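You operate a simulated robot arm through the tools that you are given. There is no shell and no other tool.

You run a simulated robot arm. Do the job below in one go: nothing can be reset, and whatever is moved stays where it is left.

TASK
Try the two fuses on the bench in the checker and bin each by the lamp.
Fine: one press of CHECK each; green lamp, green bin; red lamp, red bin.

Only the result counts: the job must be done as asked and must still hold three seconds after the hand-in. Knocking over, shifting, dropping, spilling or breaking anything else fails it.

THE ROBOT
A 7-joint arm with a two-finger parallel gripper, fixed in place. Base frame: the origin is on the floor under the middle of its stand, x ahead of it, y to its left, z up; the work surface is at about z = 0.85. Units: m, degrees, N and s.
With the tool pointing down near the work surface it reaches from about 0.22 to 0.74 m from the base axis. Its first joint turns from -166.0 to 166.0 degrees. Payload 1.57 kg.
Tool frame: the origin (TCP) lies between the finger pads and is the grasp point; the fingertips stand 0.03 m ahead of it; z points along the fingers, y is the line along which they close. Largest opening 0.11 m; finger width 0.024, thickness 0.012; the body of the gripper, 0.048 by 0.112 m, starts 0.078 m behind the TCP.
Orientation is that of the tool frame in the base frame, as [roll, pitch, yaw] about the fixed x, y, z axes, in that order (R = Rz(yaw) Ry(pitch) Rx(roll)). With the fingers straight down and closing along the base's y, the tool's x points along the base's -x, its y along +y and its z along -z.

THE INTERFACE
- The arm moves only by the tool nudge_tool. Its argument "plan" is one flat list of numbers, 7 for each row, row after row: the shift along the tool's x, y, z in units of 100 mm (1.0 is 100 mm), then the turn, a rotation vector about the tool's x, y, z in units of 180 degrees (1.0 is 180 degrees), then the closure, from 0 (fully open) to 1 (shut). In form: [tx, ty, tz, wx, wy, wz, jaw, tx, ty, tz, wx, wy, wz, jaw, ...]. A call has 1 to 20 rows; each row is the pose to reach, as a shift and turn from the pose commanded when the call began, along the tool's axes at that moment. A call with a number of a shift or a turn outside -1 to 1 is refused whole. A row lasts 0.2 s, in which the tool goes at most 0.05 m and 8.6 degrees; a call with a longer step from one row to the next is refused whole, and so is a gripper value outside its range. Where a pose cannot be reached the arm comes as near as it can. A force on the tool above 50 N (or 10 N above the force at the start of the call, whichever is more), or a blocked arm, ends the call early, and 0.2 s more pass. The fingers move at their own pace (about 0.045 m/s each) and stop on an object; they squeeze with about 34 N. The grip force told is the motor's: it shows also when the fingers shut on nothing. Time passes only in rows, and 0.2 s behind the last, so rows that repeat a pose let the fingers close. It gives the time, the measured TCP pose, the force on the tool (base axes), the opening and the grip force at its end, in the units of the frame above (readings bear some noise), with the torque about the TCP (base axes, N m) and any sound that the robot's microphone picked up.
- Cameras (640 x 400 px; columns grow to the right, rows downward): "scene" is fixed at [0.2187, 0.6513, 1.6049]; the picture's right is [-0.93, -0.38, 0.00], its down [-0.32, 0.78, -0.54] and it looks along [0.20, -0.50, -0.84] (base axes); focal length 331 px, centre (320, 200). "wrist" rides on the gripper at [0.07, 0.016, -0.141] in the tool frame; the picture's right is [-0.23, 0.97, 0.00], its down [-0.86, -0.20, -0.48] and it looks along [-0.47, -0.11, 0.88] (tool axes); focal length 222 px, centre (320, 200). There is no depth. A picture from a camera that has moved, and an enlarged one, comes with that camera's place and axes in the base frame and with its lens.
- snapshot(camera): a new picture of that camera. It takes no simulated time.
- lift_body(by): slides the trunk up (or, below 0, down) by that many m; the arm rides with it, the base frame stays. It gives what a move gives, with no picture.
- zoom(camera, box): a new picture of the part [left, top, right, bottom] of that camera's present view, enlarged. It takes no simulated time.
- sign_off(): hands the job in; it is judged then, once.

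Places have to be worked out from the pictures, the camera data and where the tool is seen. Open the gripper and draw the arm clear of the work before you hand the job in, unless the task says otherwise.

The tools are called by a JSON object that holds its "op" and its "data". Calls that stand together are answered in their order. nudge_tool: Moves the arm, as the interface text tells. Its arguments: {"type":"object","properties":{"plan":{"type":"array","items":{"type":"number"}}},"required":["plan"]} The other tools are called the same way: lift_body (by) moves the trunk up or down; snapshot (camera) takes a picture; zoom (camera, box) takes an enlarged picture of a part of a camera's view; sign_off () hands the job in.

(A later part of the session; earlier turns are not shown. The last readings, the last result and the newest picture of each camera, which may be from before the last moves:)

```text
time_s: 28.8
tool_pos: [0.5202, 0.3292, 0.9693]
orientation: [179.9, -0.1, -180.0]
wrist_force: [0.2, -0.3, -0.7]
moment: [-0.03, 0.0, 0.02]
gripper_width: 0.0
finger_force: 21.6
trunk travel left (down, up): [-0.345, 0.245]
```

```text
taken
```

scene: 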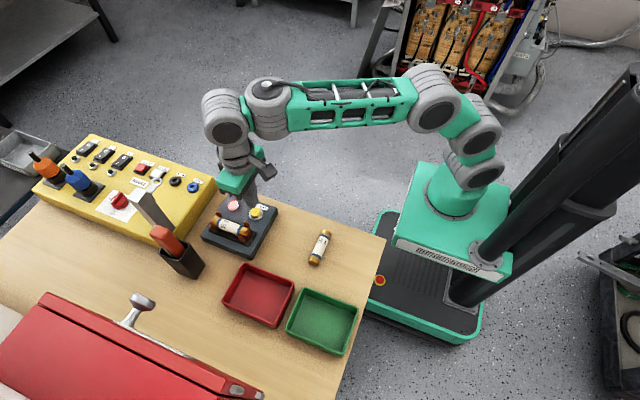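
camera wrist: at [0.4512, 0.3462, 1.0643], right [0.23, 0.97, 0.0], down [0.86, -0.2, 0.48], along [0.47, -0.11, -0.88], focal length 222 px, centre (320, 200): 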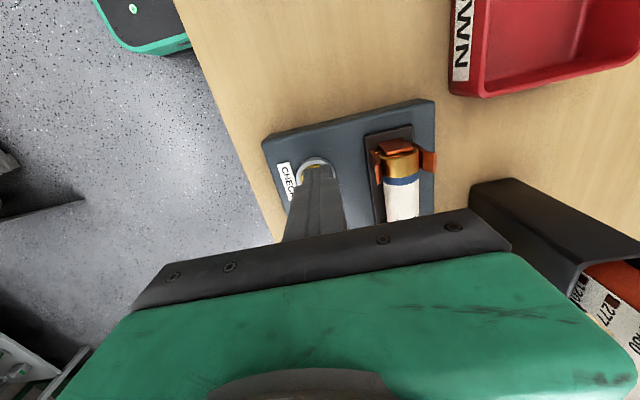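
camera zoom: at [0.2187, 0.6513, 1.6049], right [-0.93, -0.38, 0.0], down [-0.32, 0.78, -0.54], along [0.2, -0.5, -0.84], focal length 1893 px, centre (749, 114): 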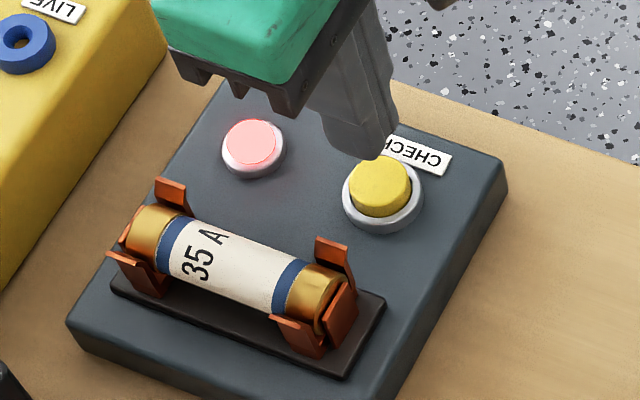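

The lamp is clearly red, so fuse 1 goes in the red bin. I'll go back round over the fuse with the fingers opened to about 50 mm, staying above the lips, and check alignment before descending.

{"op": "nudge_tool", "data": {"plan": [-0.18, 0, 0, 0, 0, 0, 0.55, -0.353, 0, 0, 0, 0, 0, 0.55, -0.353, 0.2, 0, 0, 0, 0, 0.55, -0.353, 0.4, 0, 0, 0, 0, 0.55, -0.353, 0.61, 0, 0, 0, 0, 0.55, -0.353, 0.61, 0, 0, 0, 0, 0.55, -0.353, 0.61, 0, 0, 0, 0, 0.55]}}

{"op": "zoom", "data": {"camera": "wrist", "box": [220, 70, 420, 230]}}

{"op": "zoom", "data": {"camera": "scene", "box": [200, 180, 290, 250]}}

```text
time_s: 30.4
tool_pos: [0.557, 0.3894, 0.9699]
orientation: [179.9, -0.1, 179.8]
wrist_force: [-0.1, 0.3, 0.1]
moment: [0.01, 0.0, -0.01]
gripper_width: 0.0498
finger_force: 0.0
trunk travel left (down, up): [-0.345, 0.245]
```

```text
2.50 times, centred on (320, 150) of wrist
camera zoom: at [0.4866, 0.4067, 1.1097], right [0.23, 0.97, 0.0], down [0.86, -0.2, 0.48], along [0.47, -0.11, -0.88], focal length 555 px, centre (320, 325)
```

zoom: 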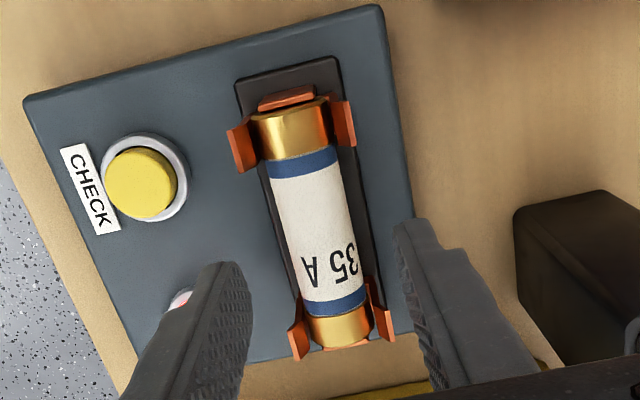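

```text
5.71 times, centred on (245, 215) of scene
camera zoom: at [0.2187, 0.6513, 1.6049], right [-0.93, -0.38, 0.0], down [-0.32, 0.78, -0.54], along [0.2, -0.5, -0.84], focal length 1893 px, centre (749, 114)
```

zoom: 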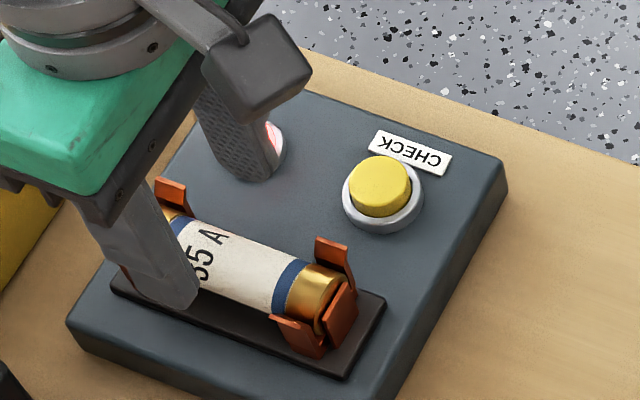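

The fingers straddle the fuse evenly and clear the lamp. I'll descend to TCP z≈0.926 and close on the fuse.

{"op": "nudge_tool", "data": {"plan": [0, 0, 0.15, 0, 0, 0, 0.55, 0, 0, 0.3, 0, 0, 0, 0.55, 0, 0, 0.44, 0, 0, 0, 0.55, 0, 0, 0.44, 0, 0, 0, 0.55, 0, 0, 0.44, 0, 0, 0, 1.0, 0, 0, 0.44, 0, 0, 0, 1.0, 0, 0, 0.44, 0, 0, 0, 1.0, 0, 0, 0.44, 0, 0, 0, 1.0, 0, 0, 0.44, 0, 0, 0, 1.0]}}

```text
time_s: 32.4
tool_pos: [0.5573, 0.3899, 0.9254]
orientation: [-180.0, -0.2, 180.0]
wrist_force: [-1.5, -4.3, -0.4]
moment: [-0.08, 0.05, 0.03]
gripper_width: 0.0233
finger_force: 34.0
trunk travel left (down, up): [-0.345, 0.245]
```

It is gripped at 23.3 mm and 34 N. I'll pull it straight up out of the clips and check.

{"op": "nudge_tool", "data": {"plan": [0, 0, -0.05, 0, 0, 0, 1.0, 0, 0, -0.1, 0, 0, 0, 1.0, 0, 0, -0.15, 0, 0, 0, 1.0, 0, 0, -0.25, 0, 0, 0, 1.0, 0, 0, -0.35, 0, 0, 0, 1.0, 0, 0, -0.44, 0, 0, 0, 1.0, 0, 0, -0.44, 0, 0, 0, 1.0]}}

{"op": "zoom", "data": {"camera": "scene", "box": [180, 170, 300, 260]}}

{"op": "snapshot", "data": {"camera": "wrist"}}

```text
time_s: 34.0
tool_pos: [0.5564, 0.389, 0.9682]
orientation: [-179.9, -0.1, 180.0]
wrist_force: [-0.1, -1.1, -1.4]
moment: [0.02, -0.04, 0.0]
gripper_width: 0.0233
finger_force: 33.8
trunk travel left (down, up): [-0.345, 0.245]
```

```text
4.44 times, centred on (240, 215) of scene
camera zoom: at [0.2187, 0.6513, 1.6049], right [-0.93, -0.38, 0.0], down [-0.32, 0.78, -0.54], along [0.2, -0.5, -0.84], focal length 1472 px, centre (676, 133)
```

zoom: 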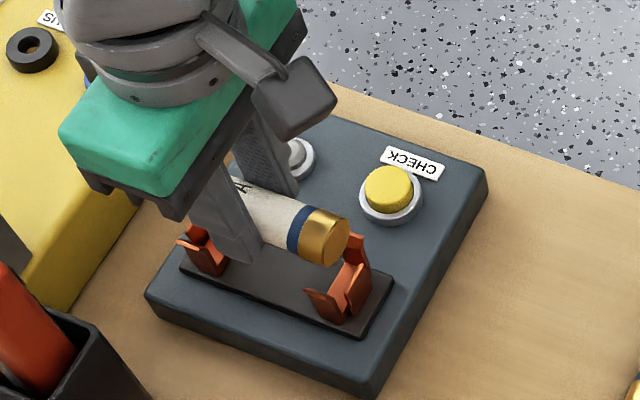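

```text
taken
camera wrist: at [0.4864, 0.4065, 1.109], right [0.23, 0.97, 0.0], down [0.86, -0.2, 0.48], along [0.46, -0.11, -0.88], focal length 222 px, centre (320, 200)
```

wrist: 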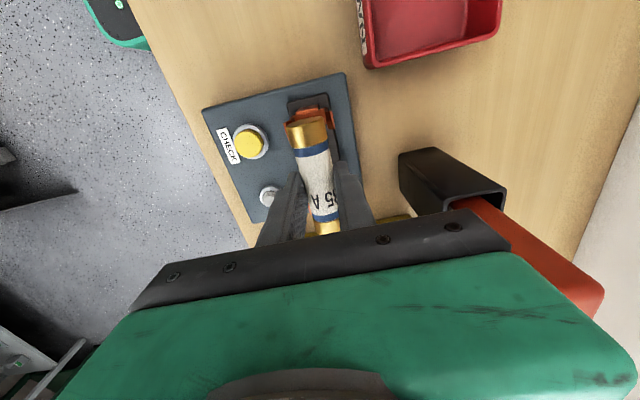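

Fuse 1 is out of the clips and the lamp has gone off. The red bin's rim spans x≈0.36–0.488 and y≈0.453–0.551, so I'll carry the fuse -x first (away from the rod), then +y towards the bin centre (0.423, 0.502).

{"op": "nudge_tool", "data": {"plan": [0.2, 0, 0, 0, 0, 0, 1.0, 0.4, 0, 0, 0, 0, 0, 1.0, 0.6, 0.1, 0, 0, 0, 0, 1.0, 0.8, 0.3, 0, 0, 0, 0, 1.0, 0.95, 0.5, 0, 0, 0, 0, 1.0, 1.0, 0.8, 0, 0, 0, 0, 1.0, 1.0, 1.0, 0, 0, 0, 0, 1.0, 1.0, 1.0, 0, 0, 0, 0, 1.0]}}

{"op": "snapshot", "data": {"camera": "wrist"}}

{"op": "snapshot", "data": {"camera": "scene"}}

```text
time_s: 35.8
tool_pos: [0.4557, 0.4897, 0.9679]
orientation: [-179.8, -0.1, 179.9]
wrist_force: [0.2, 0.2, -0.9]
moment: [-0.03, 0.03, -0.01]
gripper_width: 0.0232
finger_force: 34.1
trunk travel left (down, up): [-0.345, 0.245]
```

```text
taken
camera wrist: at [0.3858, 0.5066, 1.108], right [0.23, 0.97, 0.0], down [0.86, -0.2, 0.48], along [0.46, -0.11, -0.88], focal length 222 px, centre (320, 200)
```

wrist: 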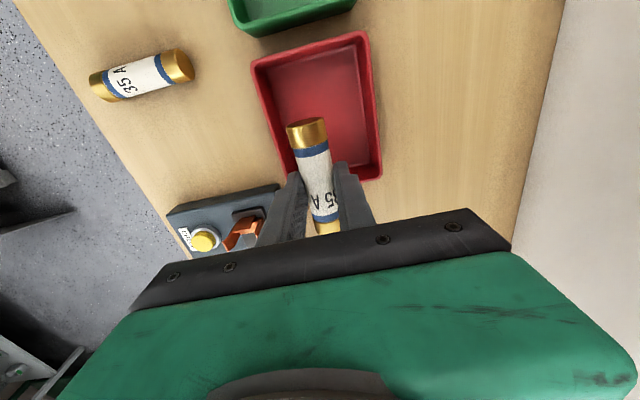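

```text
taken
```

scene: 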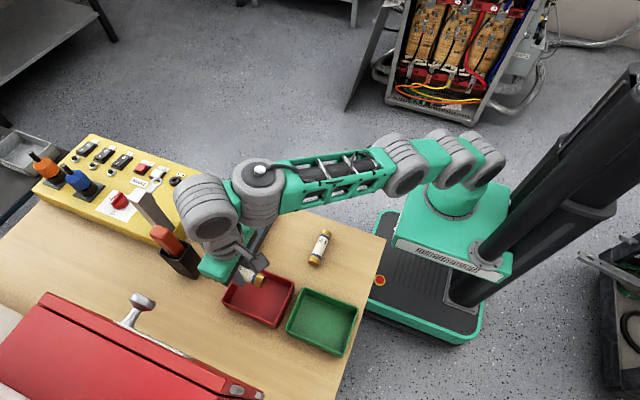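

The wrist view confirms the red bin at x 0.3625–0.489, y 0.453–0.550, centre (0.4257, 0.5015). I'll centre over it and lower until the fuse is just above the bin floor.

{"op": "nudge_tool", "data": {"plan": [0.15, 0.06, 0, 0, 0, 0, 1.0, 0.3, 0.118, 0, 0, 0, 0, 1.0, 0.3, 0.118, 0.2, 0, 0, 0, 1.0, 0.3, 0.118, 0.4, 0, 0, 0, 1.0, 0.3, 0.118, 0.6, 0, 0, 0, 1.0, 0.3, 0.118, 0.7, 0, 0, 0, 1.0, 0.3, 0.118, 0.77, 0, 0, 0, 1.0, 0.3, 0.118, 0.77, 0, 0, 0, 1.0]}}

{"op": "zoom", "data": {"camera": "wrist", "box": [200, 30, 440, 240]}}

{"op": "zoom", "data": {"camera": "scene", "box": [200, 240, 380, 360]}}

```text
time_s: 37.6
tool_pos: [0.4271, 0.504, 0.892]
orientation: [-180.0, 0.0, 179.9]
wrist_force: [-0.1, -0.4, -1.6]
moment: [0.03, -0.02, 0.01]
gripper_width: 0.0236
finger_force: 33.5
trunk travel left (down, up): [-0.345, 0.245]
```

```text
1.90 times, centred on (320, 135) of wrist
camera zoom: at [0.3568, 0.5197, 1.0324], right [0.23, 0.97, 0.0], down [0.86, -0.2, 0.48], along [0.47, -0.11, -0.88], focal length 423 px, centre (320, 324)
```

zoom: 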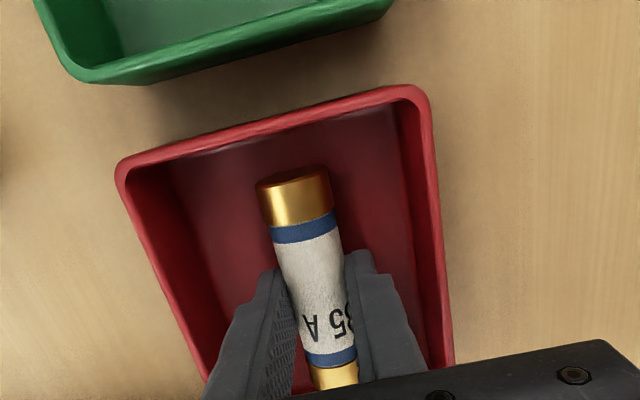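

```text
3.33 times, centred on (290, 300) of scene
camera zoom: at [0.2187, 0.6513, 1.6049], right [-0.93, -0.38, 0.0], down [-0.32, 0.78, -0.54], along [0.2, -0.5, -0.84], focal length 1104 px, centre (420, -133)
```

zoom: 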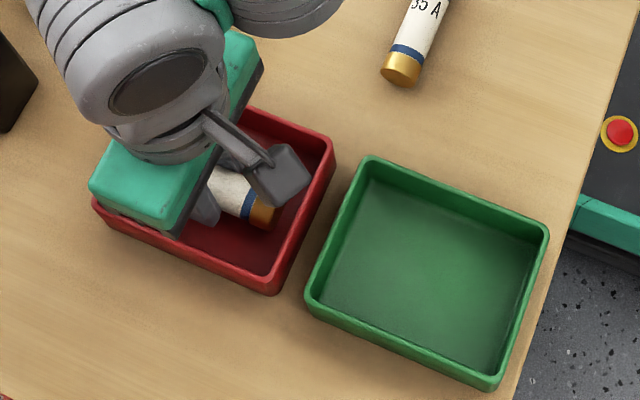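

The fuse is inside the red bin with room all round. I'll lower 3 mm more, open to about 40 mm to release it, and rise straight out.

{"op": "nudge_tool", "data": {"plan": [0, -0.015, 0.03, 0, 0, 0, 1.0, 0, -0.015, 0.03, 0, 0, 0, 1.0, 0, -0.015, 0.03, 0, 0, 0, 0.64, 0, -0.015, 0.03, 0, 0, 0, 0.64, 0, -0.015, 0.03, 0, 0, 0, 0.64, 0, -0.015, 0.03, 0, 0, 0, 0.64, 0, -0.015, -0.15, 0, 0, 0, 0.64, 0, -0.015, -0.4, 0, 0, 0, 0.64, 0, -0.015, -0.7, 0, 0, 0, 0.64, 0, -0.015, -1.0, 0, 0, 0, 0.64, 0, -0.015, -1.0, 0, 0, 0, 0.64]}}

{"op": "snapshot", "data": {"camera": "wrist"}}

{"op": "snapshot", "data": {"camera": "scene"}}

```text
time_s: 40.0
tool_pos: [0.4272, 0.4994, 0.9909]
orientation: [-180.0, 0.0, 180.0]
wrist_force: [-0.1, 0.5, 0.5]
moment: [-0.01, -0.02, 0.0]
gripper_width: 0.0395
finger_force: 0.1
trunk travel left (down, up): [-0.345, 0.245]
```

```text
taken
camera wrist: at [0.3576, 0.5167, 1.1311], right [0.23, 0.97, 0.0], down [0.86, -0.2, 0.48], along [0.46, -0.11, -0.88], focal length 222 px, centre (320, 200)
```

wrist: 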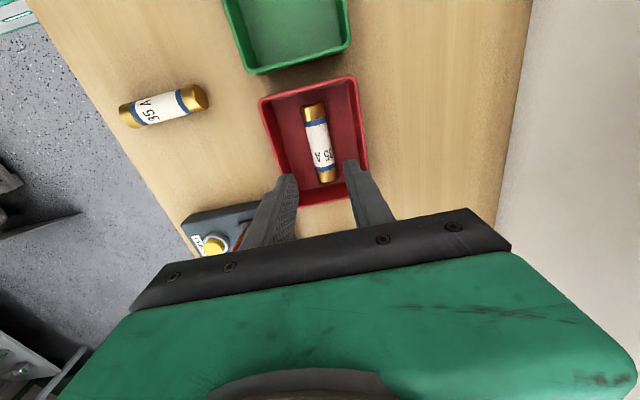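

```text
taken
```

scene: 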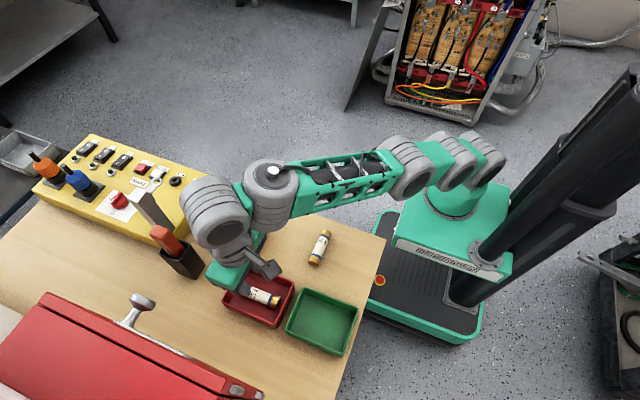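

Fuse 1 rests in the red bin. Next is fuse 2 at about (0.346, 0.340): I'll move towards it at this height while turning the tool +90° again.

{"op": "nudge_tool", "data": {"plan": [0.07, -0.08, 0, 0, 0, 0.0417, 0.5, 0.14, -0.16, 0, 0, 0, 0.0833, 0.5, 0.2, -0.24, 0, 0, 0, 0.125, 0.5, 0.27, -0.32, 0, 0, 0, 0.1667, 0.5, 0.34, -0.4, 0, 0, 0, 0.2083, 0.5, 0.4, -0.48, 0, 0, 0, 0.25, 0.5, 0.47, -0.56, 0, 0, 0, 0.2917, 0.5, 0.54, -0.64, 0, 0, 0, 0.3333, 0.5, 0.61, -0.72, 0, 0, 0, 0.375, 0.5, 0.67, -0.8, 0, 0, 0, 0.4167, 0.5, 0.74, -0.88, 0, 0, 0, 0.4583, 0.5, 0.81, -0.96, 0, 0, 0, 0.5, 0.5, 0.81, -0.96, 0, 0, 0, 0.5, 0.5]}}

{"op": "snapshot", "data": {"camera": "wrist"}}

```text
time_s: 42.8
tool_pos: [0.3448, 0.4049, 0.9914]
orientation: [-179.8, 0.0, 89.8]
wrist_force: [0.3, 0.0, 0.2]
moment: [-0.03, -0.02, 0.0]
gripper_width: 0.055
finger_force: 0.0
trunk travel left (down, up): [-0.345, 0.245]
```

```text
taken
camera wrist: at [0.3615, 0.475, 1.1326], right [0.97, -0.23, 0.0], down [-0.2, -0.85, 0.48], along [-0.11, -0.47, -0.88], focal length 222 px, centre (320, 200)
```

wrist: 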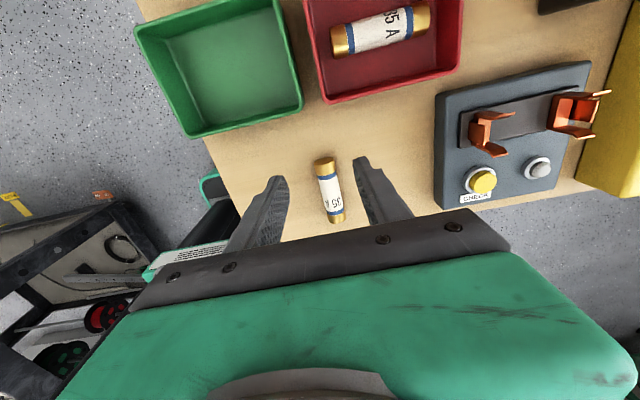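

Fuse 2 is at about (0.3467, 0.341), aligned with the fingers. I'll move over it and go down to TCP z≈0.93 for a final look.

{"op": "nudge_tool", "data": {"plan": [-0.2, 0.019, 0.1, 0, 0, 0, 0.5, -0.4, 0.019, 0.25, 0, 0, 0, 0.5, -0.64, 0.019, 0.45, 0, 0, 0, 0.5, -0.64, 0.019, 0.61, 0, 0, 0, 0.5, -0.64, 0.019, 0.61, 0, 0, 0, 0.5]}}

{"op": "zoom", "data": {"camera": "wrist", "box": [220, 90, 420, 240]}}

{"op": "zoom", "data": {"camera": "scene", "box": [260, 200, 380, 290]}}

```text
time_s: 44.0
tool_pos: [0.3467, 0.3413, 0.9303]
orientation: [-180.0, 0.0, 89.9]
wrist_force: [0.0, -0.1, 0.5]
moment: [-0.04, -0.02, 0.01]
gripper_width: 0.0546
finger_force: 0.1
trunk travel left (down, up): [-0.345, 0.245]
```

```text
2.67 times, centred on (320, 165) of wrist
camera zoom: at [0.3624, 0.4107, 1.0709], right [0.97, -0.23, 0.0], down [-0.2, -0.85, 0.48], along [-0.11, -0.47, -0.88], focal length 592 px, centre (320, 293)
```

zoom: 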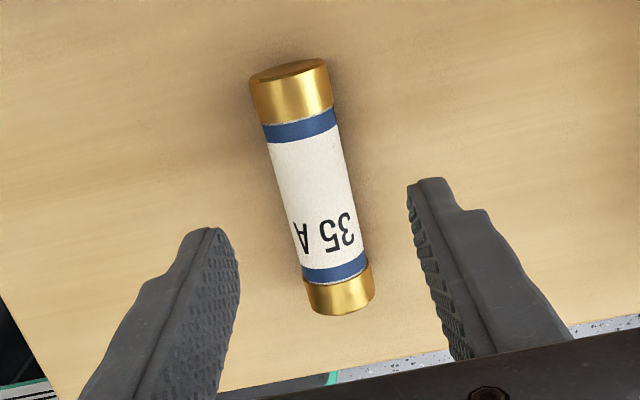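

```text
4.44 times, centred on (320, 245) of scene
camera zoom: at [0.2187, 0.6513, 1.6049], right [-0.93, -0.38, 0.0], down [-0.32, 0.78, -0.54], along [0.2, -0.5, -0.84], focal length 1472 px, centre (320, 0)
```

zoom: 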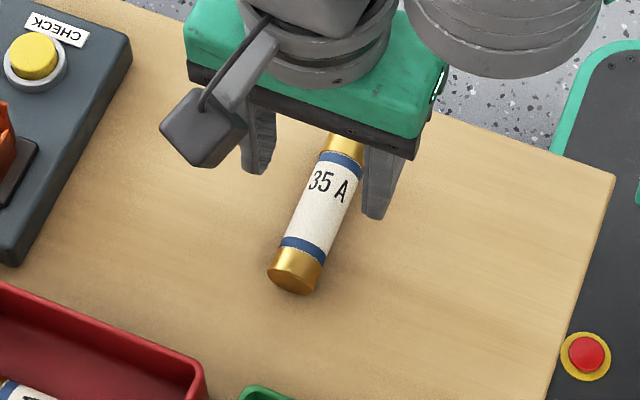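

Fuse 2's centre is at (0.3455, 0.3407), right between the fingers. I'll lower to TCP z≈0.8835 as before and close on it.

{"op": "nudge_tool", "data": {"plan": [0, -0.01, 0.15, 0, 0, 0, 0.5, 0, -0.01, 0.3, 0, 0, 0, 0.5, 0, -0.01, 0.42, 0, 0, 0, 0.5, 0, -0.01, 0.468, 0, 0, 0, 0.5, 0, -0.01, 0.468, 0, 0, 0, 0.5, 0, -0.01, 0.468, 0, 0, 0, 1.0, 0, -0.01, 0.468, 0, 0, 0, 1.0, 0, -0.01, 0.468, 0, 0, 0, 1.0, 0, -0.01, 0.468, 0, 0, 0, 1.0, 0, -0.01, 0.468, 0, 0, 0, 1.0]}}

{"op": "zoom", "data": {"camera": "wrist", "box": [220, 90, 420, 240]}}

```text
time_s: 46.2
tool_pos: [0.3469, 0.3401, 0.8833]
orientation: [-179.9, 0.1, 89.9]
wrist_force: [0.9, 0.8, 0.0]
moment: [0.04, 0.01, -0.01]
gripper_width: 0.0233
finger_force: 33.7
trunk travel left (down, up): [-0.345, 0.245]
```

```text
2.67 times, centred on (320, 165) of wrist
camera zoom: at [0.3628, 0.4104, 1.0243], right [0.97, -0.23, 0.0], down [-0.2, -0.85, 0.48], along [-0.11, -0.47, -0.88], focal length 592 px, centre (320, 293)
```

zoom: 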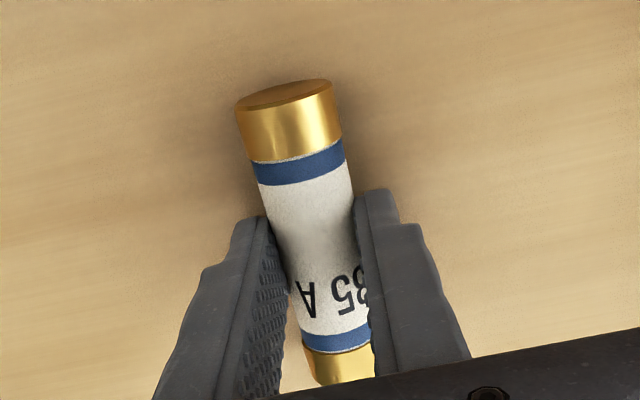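

Fuse 2 is gripped and centred. I'll lift it 100 mm, then turn it back -90° while moving towards the checker.

{"op": "nudge_tool", "data": {"plan": [0, 0, -0.25, 0, 0, 0, 1.0, 0, 0, -0.5, 0, 0, 0, 1.0, 0, 0, -0.75, 0, 0, 0, 1.0, 0, 0, -0.97, 0, 0, 0, 1.0, 0.04, 0.08, -0.97, 0, 0, -0.0417, 1.0, 0.08, 0.16, -0.97, 0, 0, -0.0833, 1.0, 0.12, 0.25, -0.97, 0, 0, -0.125, 1.0, 0.17, 0.33, -0.97, 0, 0, -0.1667, 1.0, 0.21, 0.41, -0.97, 0, 0, -0.2083, 1.0, 0.25, 0.5, -0.97, 0, 0, -0.25, 1.0, 0.29, 0.58, -0.97, 0, 0, -0.2917, 1.0, 0.33, 0.66, -0.97, 0, 0, -0.3333, 1.0, 0.38, 0.75, -0.97, 0, 0, -0.375, 1.0, 0.42, 0.83, -0.97, 0, 0, -0.4167, 1.0, 0.46, 0.91, -0.97, 0, 0, -0.4583, 1.0, 0.5, 1.0, -0.97, 0, 0, -0.5, 1.0, 0.5, 1.0, -0.97, 0, 0, -0.5, 1.0]}}

{"op": "snapshot", "data": {"camera": "scene"}}

```text
time_s: 49.8
tool_pos: [0.4468, 0.3899, 0.982]
orientation: [-179.9, -0.1, 180.0]
wrist_force: [0.0, -0.7, -0.6]
moment: [-0.01, -0.02, -0.04]
gripper_width: 0.0234
finger_force: 34.0
trunk travel left (down, up): [-0.345, 0.245]
```

```text
taken
```

scene: 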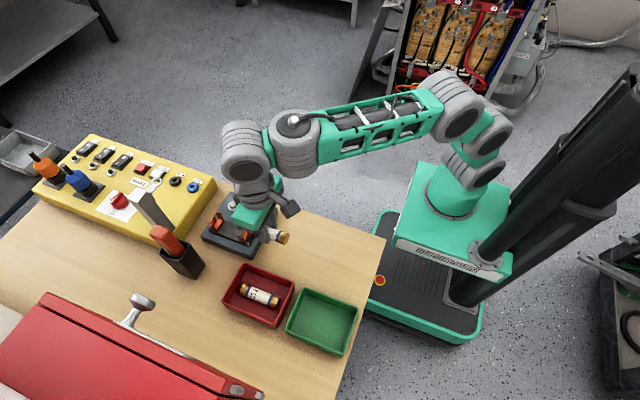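

Fuse 2 is now along x at (0.447, 0.390). I'll move 100 mm in +x with the height eased to z≈0.968, which stays inside the reach seen earlier.

{"op": "nudge_tool", "data": {"plan": [-0.2, 0, 0.03, 0, 0, 0, 1.0, -0.4, 0, 0.06, 0, 0, 0, 1.0, -0.6, 0, 0.1, 0, 0, 0, 1.0, -0.8, 0, 0.13, 0, 0, 0, 1.0, -1.0, 0, 0.14, 0, 0, 0, 1.0, -1.0, 0, 0.14, 0, 0, 0, 1.0]}}

{"op": "zoom", "data": {"camera": "wrist", "box": [240, 60, 400, 170]}}

```text
time_s: 51.2
tool_pos: [0.545, 0.3908, 0.9684]
orientation: [-179.9, -0.1, 179.9]
wrist_force: [0.6, -0.2, -1.4]
moment: [-0.01, 0.01, -0.01]
gripper_width: 0.0236
finger_force: 34.6
trunk travel left (down, up): [-0.345, 0.245]
```

```text
3.64 times, centred on (320, 115) of wrist
camera zoom: at [0.477, 0.4074, 1.1076], right [0.23, 0.97, 0.0], down [0.86, -0.2, 0.48], along [0.46, -0.11, -0.88], focal length 808 px, centre (320, 509)
```

zoom: 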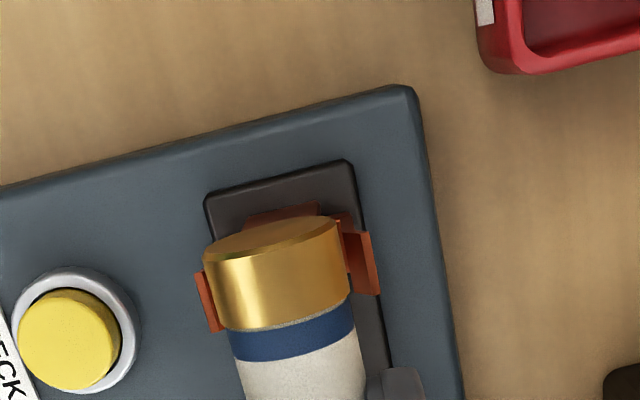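

9 more mm are needed in +x. I'll shift to x≈0.555 and lower to TCP z≈0.951, just above the lips, then compare with the first insertion.

{"op": "nudge_tool", "data": {"plan": [-0.05, 0, 0.03, 0, 0, 0, 1.0, -0.1, 0, 0.1, 0, 0, 0, 1.0, -0.1, 0, 0.17, 0, 0, 0, 1.0, -0.1, 0, 0.17, 0, 0, 0, 1.0]}}

{"op": "zoom", "data": {"camera": "wrist", "box": [240, 60, 400, 170]}}

{"op": "zoom", "data": {"camera": "scene", "box": [200, 195, 290, 260]}}

```text
time_s: 52.2
tool_pos: [0.5573, 0.3903, 0.95]
orientation: [-180.0, -0.1, 179.9]
wrist_force: [-0.7, 0.4, -1.1]
moment: [0.01, 0.0, 0.01]
gripper_width: 0.0234
finger_force: 33.9
trunk travel left (down, up): [-0.345, 0.245]
```

```text
3.64 times, centred on (320, 115) of wrist
camera zoom: at [0.4864, 0.408, 1.0909], right [0.23, 0.97, 0.0], down [0.86, -0.2, 0.48], along [0.46, -0.11, -0.88], focal length 808 px, centre (320, 509)
```

zoom: 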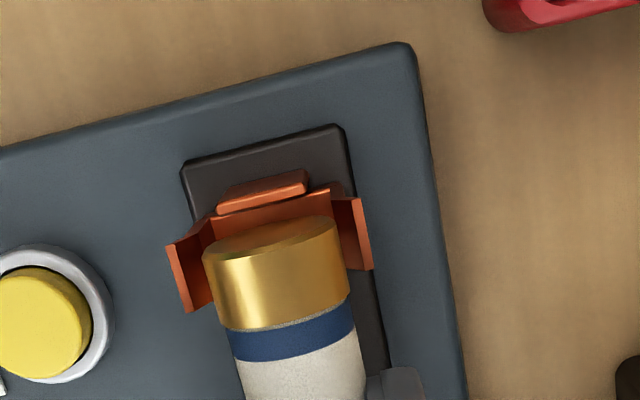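

```text
6.15 times, centred on (245, 228) of scene
camera zoom: at [0.2187, 0.6513, 1.6049], right [-0.93, -0.38, 0.0], down [-0.32, 0.78, -0.54], along [0.2, -0.5, -0.84], focal length 2038 px, centre (782, 31)
```

zoom: 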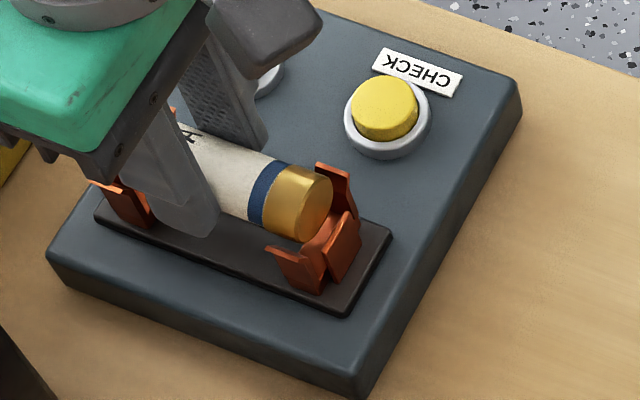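

In this view the fuse sits about 2 mm further in +y of the clip centre than when fuse 1 was seated. I'll correct by -1.5 mm in y and -1 mm in x, then press down 20 mm and watch the force.

{"op": "nudge_tool", "data": {"plan": [0.01, -0.015, 0, 0, 0, 0, 1.0, 0.01, -0.015, 0, 0, 0, 0, 1.0, 0.01, -0.015, 0.06, 0, 0, 0, 1.0, 0.01, -0.015, 0.12, 0, 0, 0, 1.0, 0.01, -0.015, 0.17, 0, 0, 0, 1.0, 0.01, -0.015, 0.2, 0, 0, 0, 1.0, 0.01, -0.015, 0.2, 0, 0, 0, 1.0]}}

{"op": "zoom", "data": {"camera": "wrist", "box": [240, 60, 400, 170]}}

{"op": "zoom", "data": {"camera": "scene", "box": [200, 195, 290, 260]}}

```text
time_s: 53.8
tool_pos: [0.5558, 0.39, 0.93]
orientation: [-180.0, 0.0, 179.9]
wrist_force: [3.4, 2.2, 5.9]
moment: [0.11, -0.11, -0.02]
gripper_width: 0.0236
finger_force: 34.0
trunk travel left (down, up): [-0.345, 0.245]
```

```text
3.64 times, centred on (320, 115) of wrist
camera zoom: at [0.4853, 0.4065, 1.0708], right [0.23, 0.97, 0.0], down [0.85, -0.2, 0.48], along [0.47, -0.11, -0.88], focal length 808 px, centre (320, 509)
```

zoom: 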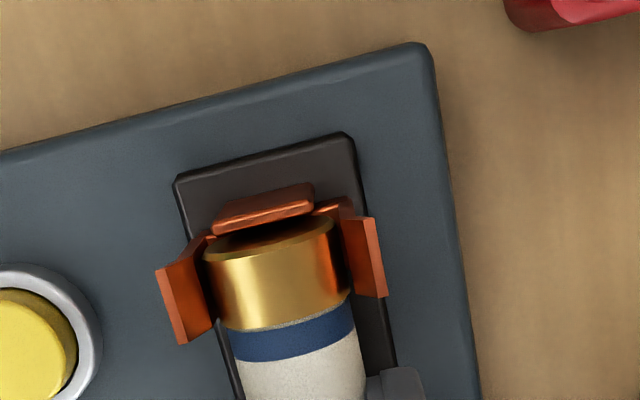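

```text
6.15 times, centred on (245, 228) of scene
camera zoom: at [0.2187, 0.6513, 1.6049], right [-0.93, -0.38, 0.0], down [-0.32, 0.78, -0.54], along [0.2, -0.5, -0.84], focal length 2038 px, centre (782, 31)
```

zoom: 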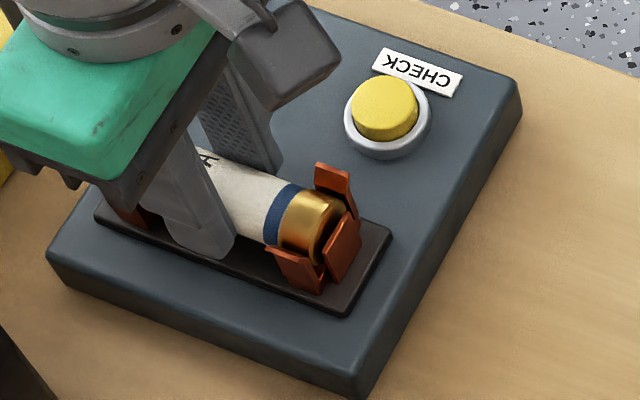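

Only light contact (6 N) and it is well centred. I'll press another 9 mm to seat it.

{"op": "nudge_tool", "data": {"plan": [0, 0, 0.03, 0, 0, 0, 1.0, 0, 0, 0.06, 0, 0, 0, 1.0, 0, 0, 0.09, 0, 0, 0, 1.0, 0, 0, 0.09, 0, 0, 0, 1.0, 0, 0, 0.09, 0, 0, 0, 1.0]}}

{"op": "zoom", "data": {"camera": "wrist", "box": [240, 60, 400, 170]}}

{"op": "zoom", "data": {"camera": "scene", "box": [200, 195, 290, 260]}}

```text
time_s: 55.0
tool_pos: [0.5557, 0.3902, 0.9258]
orientation: [179.8, 0.3, 179.8]
wrist_force: [5.2, 8.5, 34.4]
moment: [0.2, -0.07, -0.04]
gripper_width: 0.0233
finger_force: 33.6
trunk travel left (down, up): [-0.345, 0.245]
```

```text
3.64 times, centred on (320, 115) of wrist
camera zoom: at [0.4838, 0.4059, 1.0649], right [0.23, 0.97, 0.01], down [0.85, -0.2, 0.48], along [0.47, -0.11, -0.88], focal length 808 px, centre (320, 509)
```

zoom: 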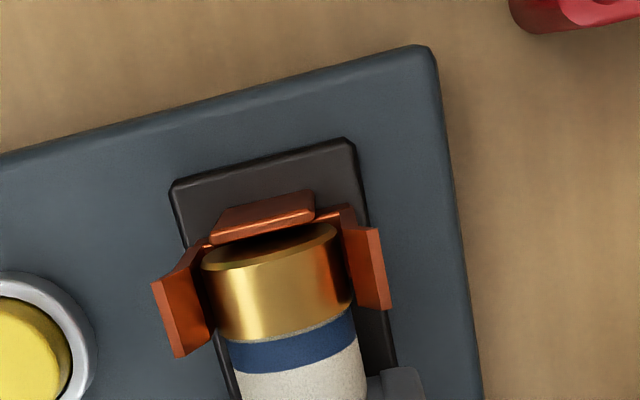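

```text
6.15 times, centred on (245, 228) of scene
camera zoom: at [0.2187, 0.6513, 1.6049], right [-0.93, -0.38, 0.0], down [-0.32, 0.78, -0.54], along [0.2, -0.5, -0.84], focal length 2038 px, centre (782, 31)
```

zoom: 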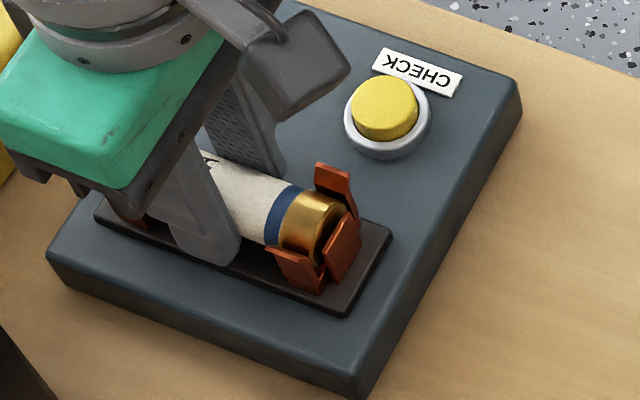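

This matches the first seating (TCP 0.9258, 34 N on the clip floor). I'll relieve the load, open to about 44 mm and rise.

{"op": "nudge_tool", "data": {"plan": [0, 0.012, -0.03, 0, 0, 0, 1.0, 0, 0.012, -0.045, 0, 0, 0, 1.0, 0, 0.012, -0.045, 0, 0, 0, 0.6, 0, 0.012, -0.045, 0, 0, 0, 0.6, 0, 0.012, -0.045, 0, 0, 0, 0.6, 0, 0.012, -0.2, 0, 0, 0, 0.6, 0, 0.012, -0.35, 0, 0, 0, 0.6, 0, 0.012, -0.47, 0, 0, 0, 0.6, 0, 0.012, -0.47, 0, 0, 0, 0.6]}}

{"op": "zoom", "data": {"camera": "scene", "box": [200, 195, 280, 255]}}

{"op": "zoom", "data": {"camera": "wrist", "box": [220, 70, 420, 230]}}

```text
time_s: 57.0
tool_pos: [0.5549, 0.3884, 0.9679]
orientation: [180.0, -0.1, 179.9]
wrist_force: [1.3, 0.5, -0.8]
moment: [-0.02, 0.01, -0.03]
gripper_width: 0.0441
finger_force: 0.1
trunk travel left (down, up): [-0.345, 0.245]
```

```text
6.67 times, centred on (240, 225) of scene
camera zoom: at [0.2187, 0.6513, 1.6049], right [-0.93, -0.38, 0.0], down [-0.32, 0.78, -0.54], along [0.2, -0.5, -0.84], focal length 2208 px, centre (853, 33)
```

zoom: 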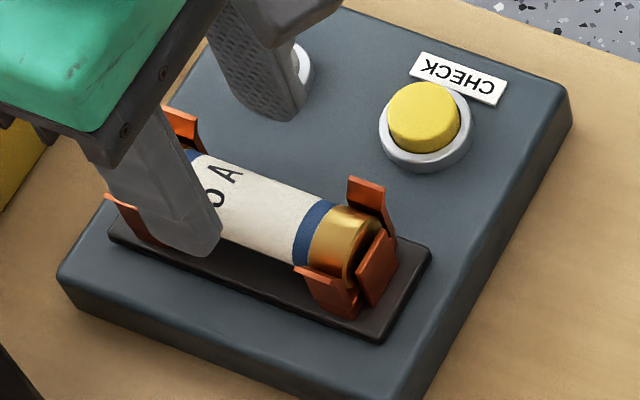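

```text
2.50 times, centred on (320, 150) of wrist
camera zoom: at [0.4852, 0.4066, 1.1086], right [0.23, 0.97, 0.0], down [0.86, -0.2, 0.48], along [0.46, -0.11, -0.88], focal length 555 px, centre (320, 325)
```

zoom: 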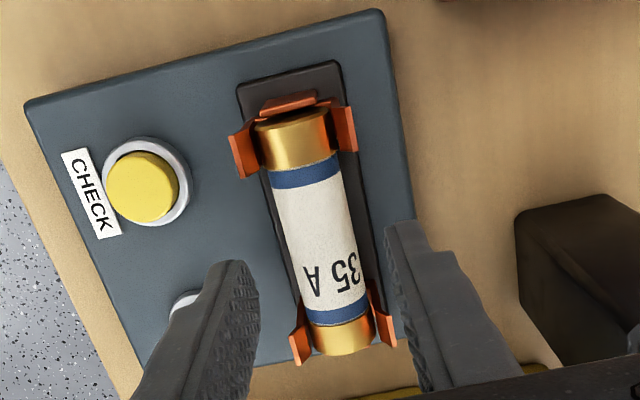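

Fuse 2 is in the clips, sitting slightly more towards +x than fuse 1. I'll close the fingers, go to the hover point over CHECK, and inspect both ends before pressing.

{"op": "nudge_tool", "data": {"plan": [0, 0, -0.02, 0, 0, 0, 1.0, 0, -0.2, -0.02, 0, 0, 0, 1.0, 0, -0.4, -0.02, 0, 0, 0, 1.0, 0, -0.61, -0.02, 0, 0, 0, 1.0, 0.17, -0.61, -0.02, 0, 0, 0, 1.0, 0.34, -0.61, -0.02, 0, 0, 0, 1.0, 0.34, -0.61, -0.02, 0, 0, 0, 1.0]}}

{"op": "zoom", "data": {"camera": "scene", "box": [200, 180, 290, 250]}}

{"op": "zoom", "data": {"camera": "wrist", "box": [220, 70, 460, 250]}}

```text
time_s: 58.6
tool_pos: [0.5198, 0.3275, 0.9698]
orientation: [-180.0, 0.0, 180.0]
wrist_force: [0.3, -0.3, 0.8]
moment: [-0.02, 0.0, 0.03]
gripper_width: 0.0002
finger_force: 21.1
trunk travel left (down, up): [-0.345, 0.245]
```

```text
5.71 times, centred on (245, 215) of scene
camera zoom: at [0.2187, 0.6513, 1.6049], right [-0.93, -0.38, 0.0], down [-0.32, 0.78, -0.54], along [0.2, -0.5, -0.84], focal length 1893 px, centre (749, 114)
```

zoom: 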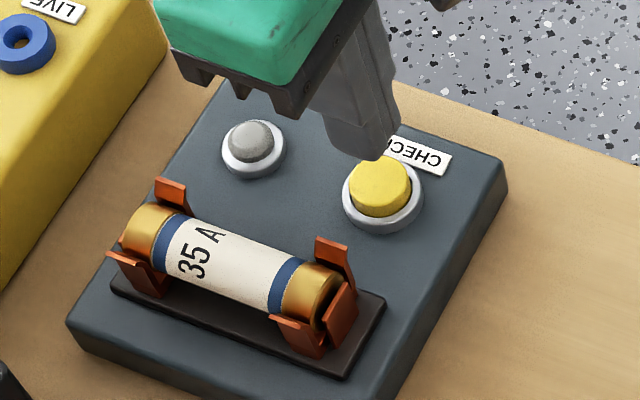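

```text
2.22 times, centred on (340, 160) of wrist
camera zoom: at [0.4495, 0.3454, 1.11], right [0.23, 0.97, 0.0], down [0.86, -0.2, 0.48], along [0.47, -0.11, -0.88], focal length 494 px, centre (276, 289)
```

zoom: 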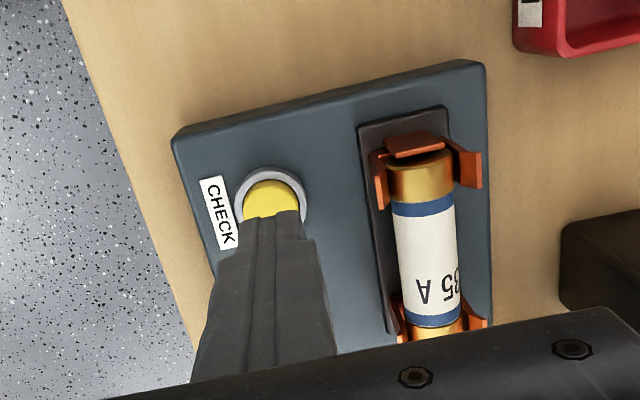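

Both ends look level. I'll take one closer look at the +x clip before using the single press.

{"op": "zoom", "data": {"camera": "scene", "box": [210, 205, 255, 235]}}

{"op": "zoom", "data": {"camera": "scene", "box": [230, 215, 265, 240]}}

```text
13.33 times, centred on (232, 220) of scene
camera zoom: at [0.2187, 0.6513, 1.6049], right [-0.93, -0.38, 0.0], down [-0.32, 0.78, -0.54], along [0.2, -0.5, -0.84], focal length 4417 px, centre (1487, -67)
```

zoom: 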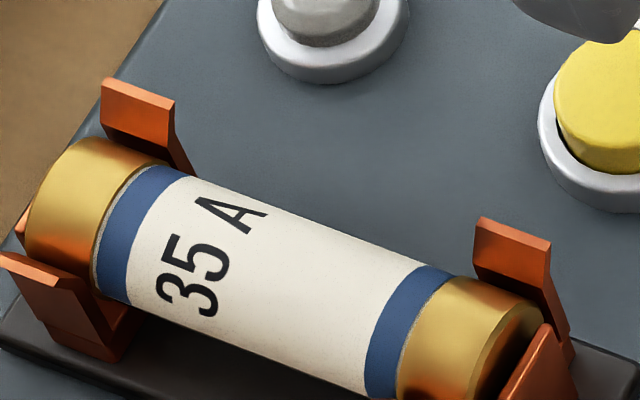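

```text
16.00 times, centred on (248, 228) of scene
camera zoom: at [0.2187, 0.6513, 1.6049], right [-0.93, -0.38, 0.0], down [-0.32, 0.78, -0.54], along [0.2, -0.5, -0.84], focal length 5300 px, centre (1480, -240)
```

zoom: 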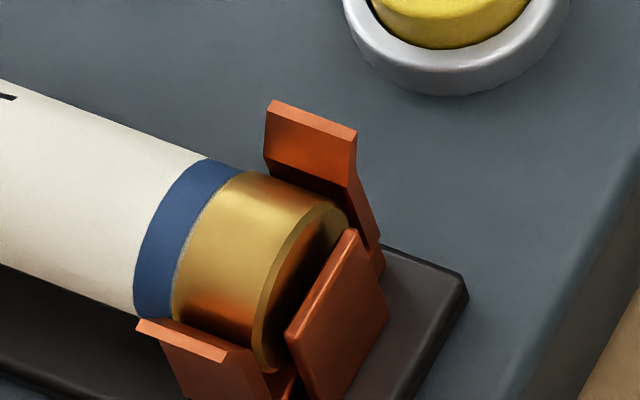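

Fuse 2 is level and seated at both ends. I'll make the one CHECK press with the same stroke as before.

{"op": "nudge_tool", "data": {"plan": [-0.01, 0.01, 0.1, 0, 0, 0, 1.0, -0.01, 0.01, 0.2, 0, 0, 0, 1.0, -0.01, 0.01, 0.28, 0, 0, 0, 1.0, -0.01, 0.01, 0.36, 0, 0, 0, 1.0, -0.01, 0.01, 0.45, 0, 0, 0, 1.0, -0.01, 0.01, 0.45, 0, 0, 0, 1.0]}}

{"op": "zoom", "data": {"camera": "scene", "box": [200, 180, 290, 250]}}

```text
time_s: 60.0
tool_pos: [0.5214, 0.3286, 0.9259]
orientation: [-180.0, 0.0, 179.9]
wrist_force: [0.5, -0.4, 2.4]
moment: [-0.06, -0.03, 0.04]
gripper_width: 0.0
finger_force: 21.2
trunk travel left (down, up): [-0.345, 0.245]
heard: click
```

```text
5.71 times, centred on (245, 215) of scene
camera zoom: at [0.2187, 0.6513, 1.6049], right [-0.93, -0.38, 0.0], down [-0.32, 0.78, -0.54], along [0.2, -0.5, -0.84], focal length 1893 px, centre (749, 114)
```

zoom: 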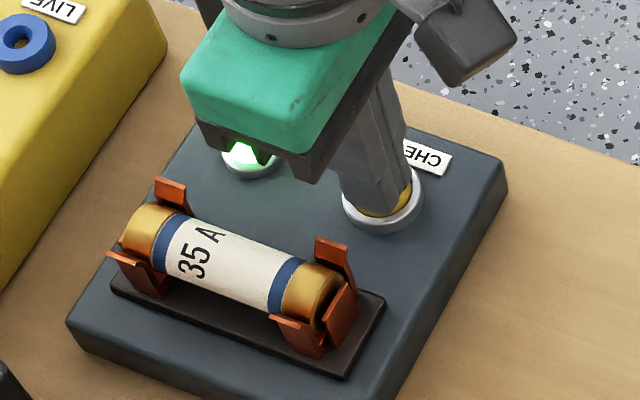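

There was one click and the lamp is green. I'll lift off the button and confirm the lamp unobstructed.

{"op": "nudge_tool", "data": {"plan": [0, 0, -0.15, 0, 0, 0, 1.0, 0, 0, -0.3, 0, 0, 0, 1.0, 0, 0, -0.45, 0, 0, 0, 1.0, 0, 0, -0.45, 0, 0, 0, 1.0]}}

{"op": "zoom", "data": {"camera": "scene", "box": [200, 180, 290, 250]}}

```text
time_s: 61.0
tool_pos: [0.5215, 0.3295, 0.9703]
orientation: [180.0, 0.0, -180.0]
wrist_force: [-0.1, 0.4, -0.8]
moment: [0.03, -0.01, 0.01]
gripper_width: 0.0002
finger_force: 21.6
trunk travel left (down, up): [-0.345, 0.245]
```

```text
5.71 times, centred on (245, 215) of scene
camera zoom: at [0.2187, 0.6513, 1.6049], right [-0.93, -0.38, 0.0], down [-0.32, 0.78, -0.54], along [0.2, -0.5, -0.84], focal length 1893 px, centre (749, 114)
```

zoom: 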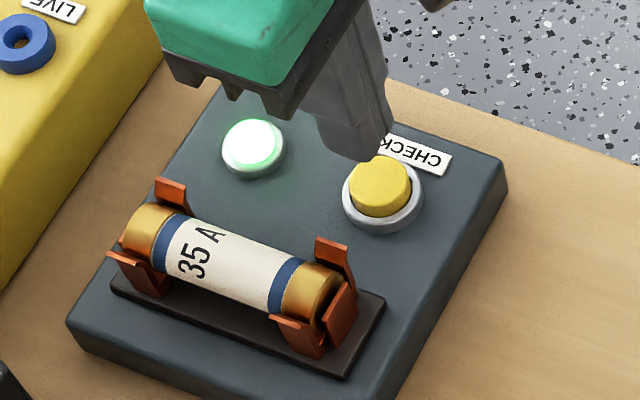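

It is green, so fuse 2 goes in the green bin. I'll return over the fuse with the fingers open to about 50 mm, by the same path as before.

{"op": "nudge_tool", "data": {"plan": [-0.18, 0, 0, 0, 0, 0, 0.55, -0.35, 0, 0, 0, 0, 0, 0.55, -0.35, 0.2, 0, 0, 0, 0, 0.55, -0.35, 0.4, 0, 0, 0, 0, 0.55, -0.35, 0.605, 0, 0, 0, 0, 0.55, -0.35, 0.605, 0, 0, 0, 0, 0.55, -0.35, 0.605, 0, 0, 0, 0, 0.55]}}

{"op": "zoom", "data": {"camera": "wrist", "box": [220, 70, 420, 230]}}

```text
time_s: 62.6
tool_pos: [0.5553, 0.3907, 0.9713]
orientation: [180.0, -0.1, 180.0]
wrist_force: [0.6, -0.2, 0.8]
moment: [-0.01, -0.02, -0.02]
gripper_width: 0.0497
finger_force: 0.1
trunk travel left (down, up): [-0.345, 0.245]
```

```text
2.50 times, centred on (320, 150) of wrist
camera zoom: at [0.4857, 0.408, 1.1111], right [0.23, 0.97, 0.0], down [0.86, -0.2, 0.48], along [0.47, -0.11, -0.88], focal length 555 px, centre (320, 325)
```

zoom: 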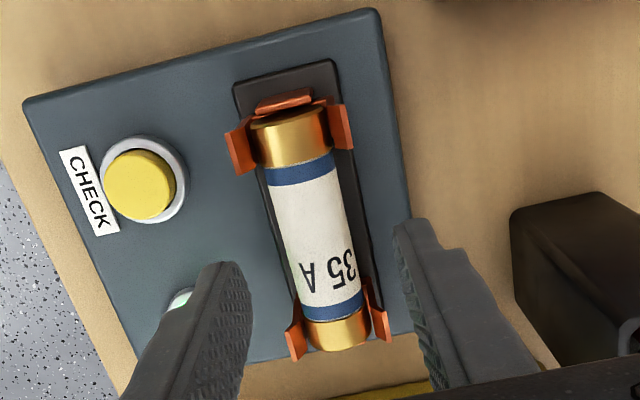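

The fingers straddle the fuse. I'll descend to TCP z≈0.926, close, and then pull it straight up in the same call.

{"op": "nudge_tool", "data": {"plan": [0, 0, 0.15, 0, 0, 0, 0.55, 0, 0, 0.3, 0, 0, 0, 0.55, 0, 0, 0.45, 0, 0, 0, 0.55, 0, 0, 0.45, 0, 0, 0, 0.55, 0, 0, 0.45, 0, 0, 0, 1.0, 0, 0, 0.45, 0, 0, 0, 1.0, 0, 0, 0.45, 0, 0, 0, 1.0, 0, 0, 0.45, 0, 0, 0, 1.0, 0, 0, 0.45, 0, 0, 0, 1.0, 0, 0, 0.4, 0, 0, 0, 1.0, 0, 0, 0.35, 0, 0, 0, 1.0, 0, 0, 0.3, 0, 0, 0, 1.0, 0, 0, 0.2, 0, 0, 0, 1.0, 0, 0, 0.1, 0, 0, 0, 1.0, 0, 0, 0, 0, 0, 0, 1.0, 0, 0, 0, 0, 0, 0, 1.0]}}

{"op": "zoom", "data": {"camera": "scene", "box": [180, 170, 300, 260]}}

```text
time_s: 66.0
tool_pos: [0.5561, 0.3893, 0.969]
orientation: [-179.9, -0.1, 179.8]
wrist_force: [-0.3, 0.8, -0.8]
moment: [0.0, 0.01, 0.02]
gripper_width: 0.0234
finger_force: 34.2
trunk travel left (down, up): [-0.345, 0.245]
```

```text
4.44 times, centred on (240, 215) of scene
camera zoom: at [0.2187, 0.6513, 1.6049], right [-0.93, -0.38, 0.0], down [-0.32, 0.78, -0.54], along [0.2, -0.5, -0.84], focal length 1472 px, centre (676, 133)
```

zoom: 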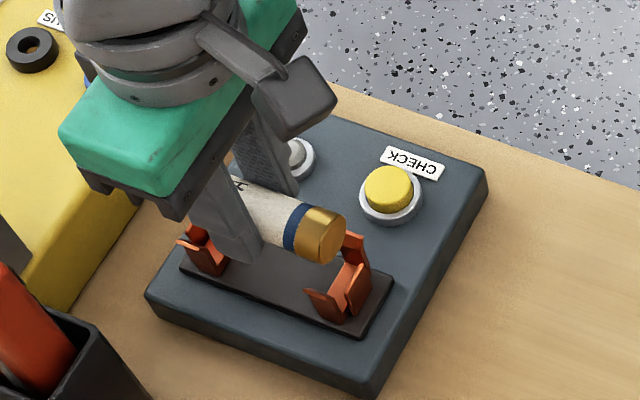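

Fuse 2 is out and held. I'll carry it -x first, 100 mm at this height.

{"op": "nudge_tool", "data": {"plan": [0.2, 0, 0, 0, 0, 0, 1.0, 0.4, 0, 0, 0, 0, 0, 1.0, 0.6, 0, 0, 0, 0, 0, 1.0, 0.8, 0, 0, 0, 0, 0, 1.0, 1.0, 0, 0, 0, 0, 0, 1.0]}}

{"op": "nudge_tool", "data": {"plan": [0.2, 0.15, 0, 0, 0, 0, 1.0, 0.4, 0.3, 0, 0, 0, 0, 1.0, 0.6, 0.45, 0, 0, 0, 0, 1.0, 0.8, 0.6, 0, 0, 0, 0, 1.0, 1.0, 0.75, 0, 0, 0, 0, 1.0, 1.0, 0.9, 0, 0, 0, 0, 1.0, 1.0, 0.9, 0, 0, 0, 0, 1.0]}}

{"op": "snapshot", "data": {"camera": "wrist"}}

{"op": "snapshot", "data": {"camera": "scene"}}

```text
time_s: 67.2
tool_pos: [0.4575, 0.3918, 0.9707]
orientation: [-179.9, -0.1, 179.8]
wrist_force: [0.1, 0.2, -1.2]
moment: [0.01, 0.01, 0.05]
gripper_width: 0.0233
finger_force: 34.7
trunk travel left (down, up): [-0.345, 0.245]
```

```text
time_s: 68.8
tool_pos: [0.3584, 0.4819, 0.9706]
orientation: [-180.0, -0.1, 179.9]
wrist_force: [0.3, -0.4, -1.3]
moment: [-0.01, 0.0, 0.02]
gripper_width: 0.0233
finger_force: 33.4
trunk travel left (down, up): [-0.345, 0.245]
```

```text
taken
camera wrist: at [0.2886, 0.4992, 1.111], right [0.23, 0.97, 0.0], down [0.86, -0.2, 0.48], along [0.46, -0.11, -0.88], focal length 222 px, centre (320, 200)
```

wrist: 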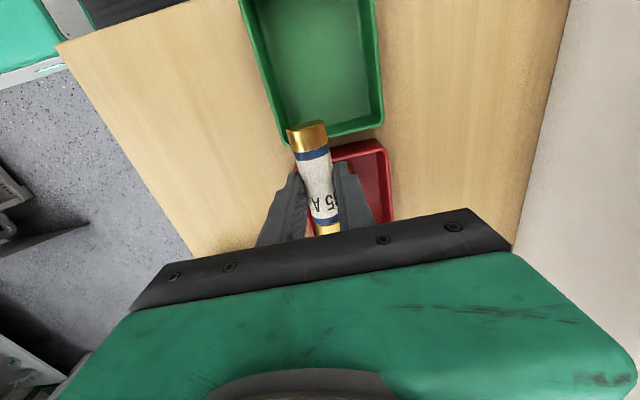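

```text
taken
```

scene: 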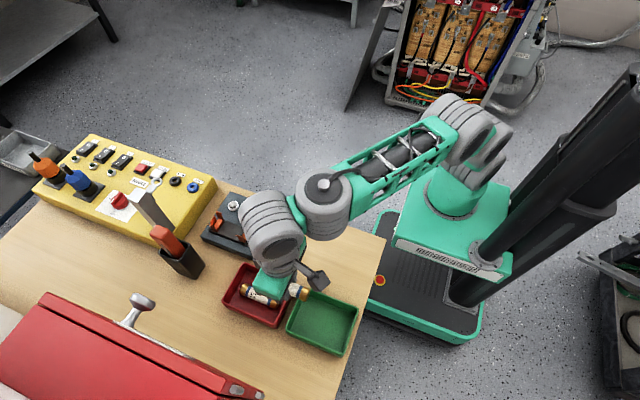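

The green bin's far corner checks out at (0.338, 0.549), so its centre is about (0.2745, 0.501). I'll move over it, then lower to just above its floor.

{"op": "nudge_tool", "data": {"plan": [0.2, 0.05, 0, 0, 0, 0, 1.0, 0.4, 0.1, 0, 0, 0, 0, 1.0, 0.6, 0.15, 0, 0, 0, 0, 1.0, 0.84, 0.19, 0, 0, 0, 0, 1.0, 0.84, 0.19, 0, 0, 0, 0, 1.0]}}

{"op": "zoom", "data": {"camera": "wrist", "box": [200, 0, 440, 240]}}

{"op": "zoom", "data": {"camera": "scene", "box": [210, 240, 390, 370]}}

```text
time_s: 70.0
tool_pos: [0.2729, 0.5001, 0.9714]
orientation: [-180.0, -0.1, 179.9]
wrist_force: [0.2, 0.2, -1.0]
moment: [-0.04, -0.03, -0.02]
gripper_width: 0.0234
finger_force: 34.1
trunk travel left (down, up): [-0.345, 0.245]
```

```text
1.67 times, centred on (320, 120) of wrist
camera zoom: at [0.2026, 0.5167, 1.1117], right [0.23, 0.97, 0.0], down [0.86, -0.2, 0.48], along [0.46, -0.11, -0.88], focal length 370 px, centre (320, 333)
```

zoom: 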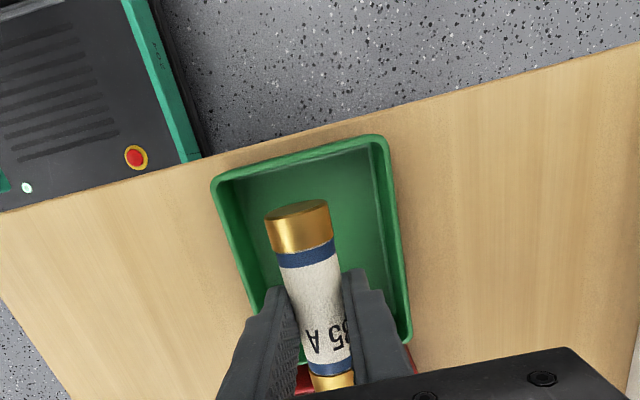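

```text
3.08 times, centred on (300, 305) of scene
camera zoom: at [0.2187, 0.6513, 1.6049], right [-0.93, -0.38, 0.0], down [-0.32, 0.78, -0.54], along [0.2, -0.5, -0.84], focal length 1019 px, centre (382, -123)
```

zoom: 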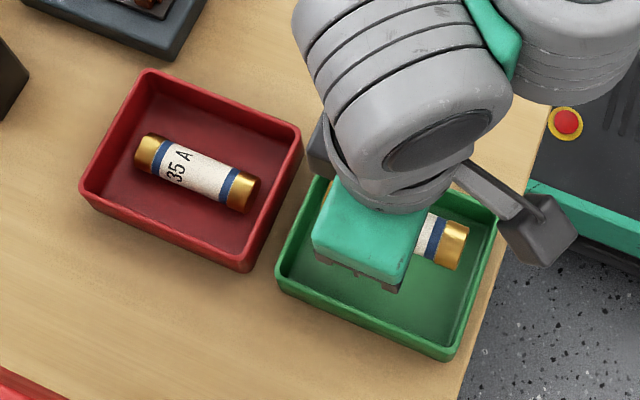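

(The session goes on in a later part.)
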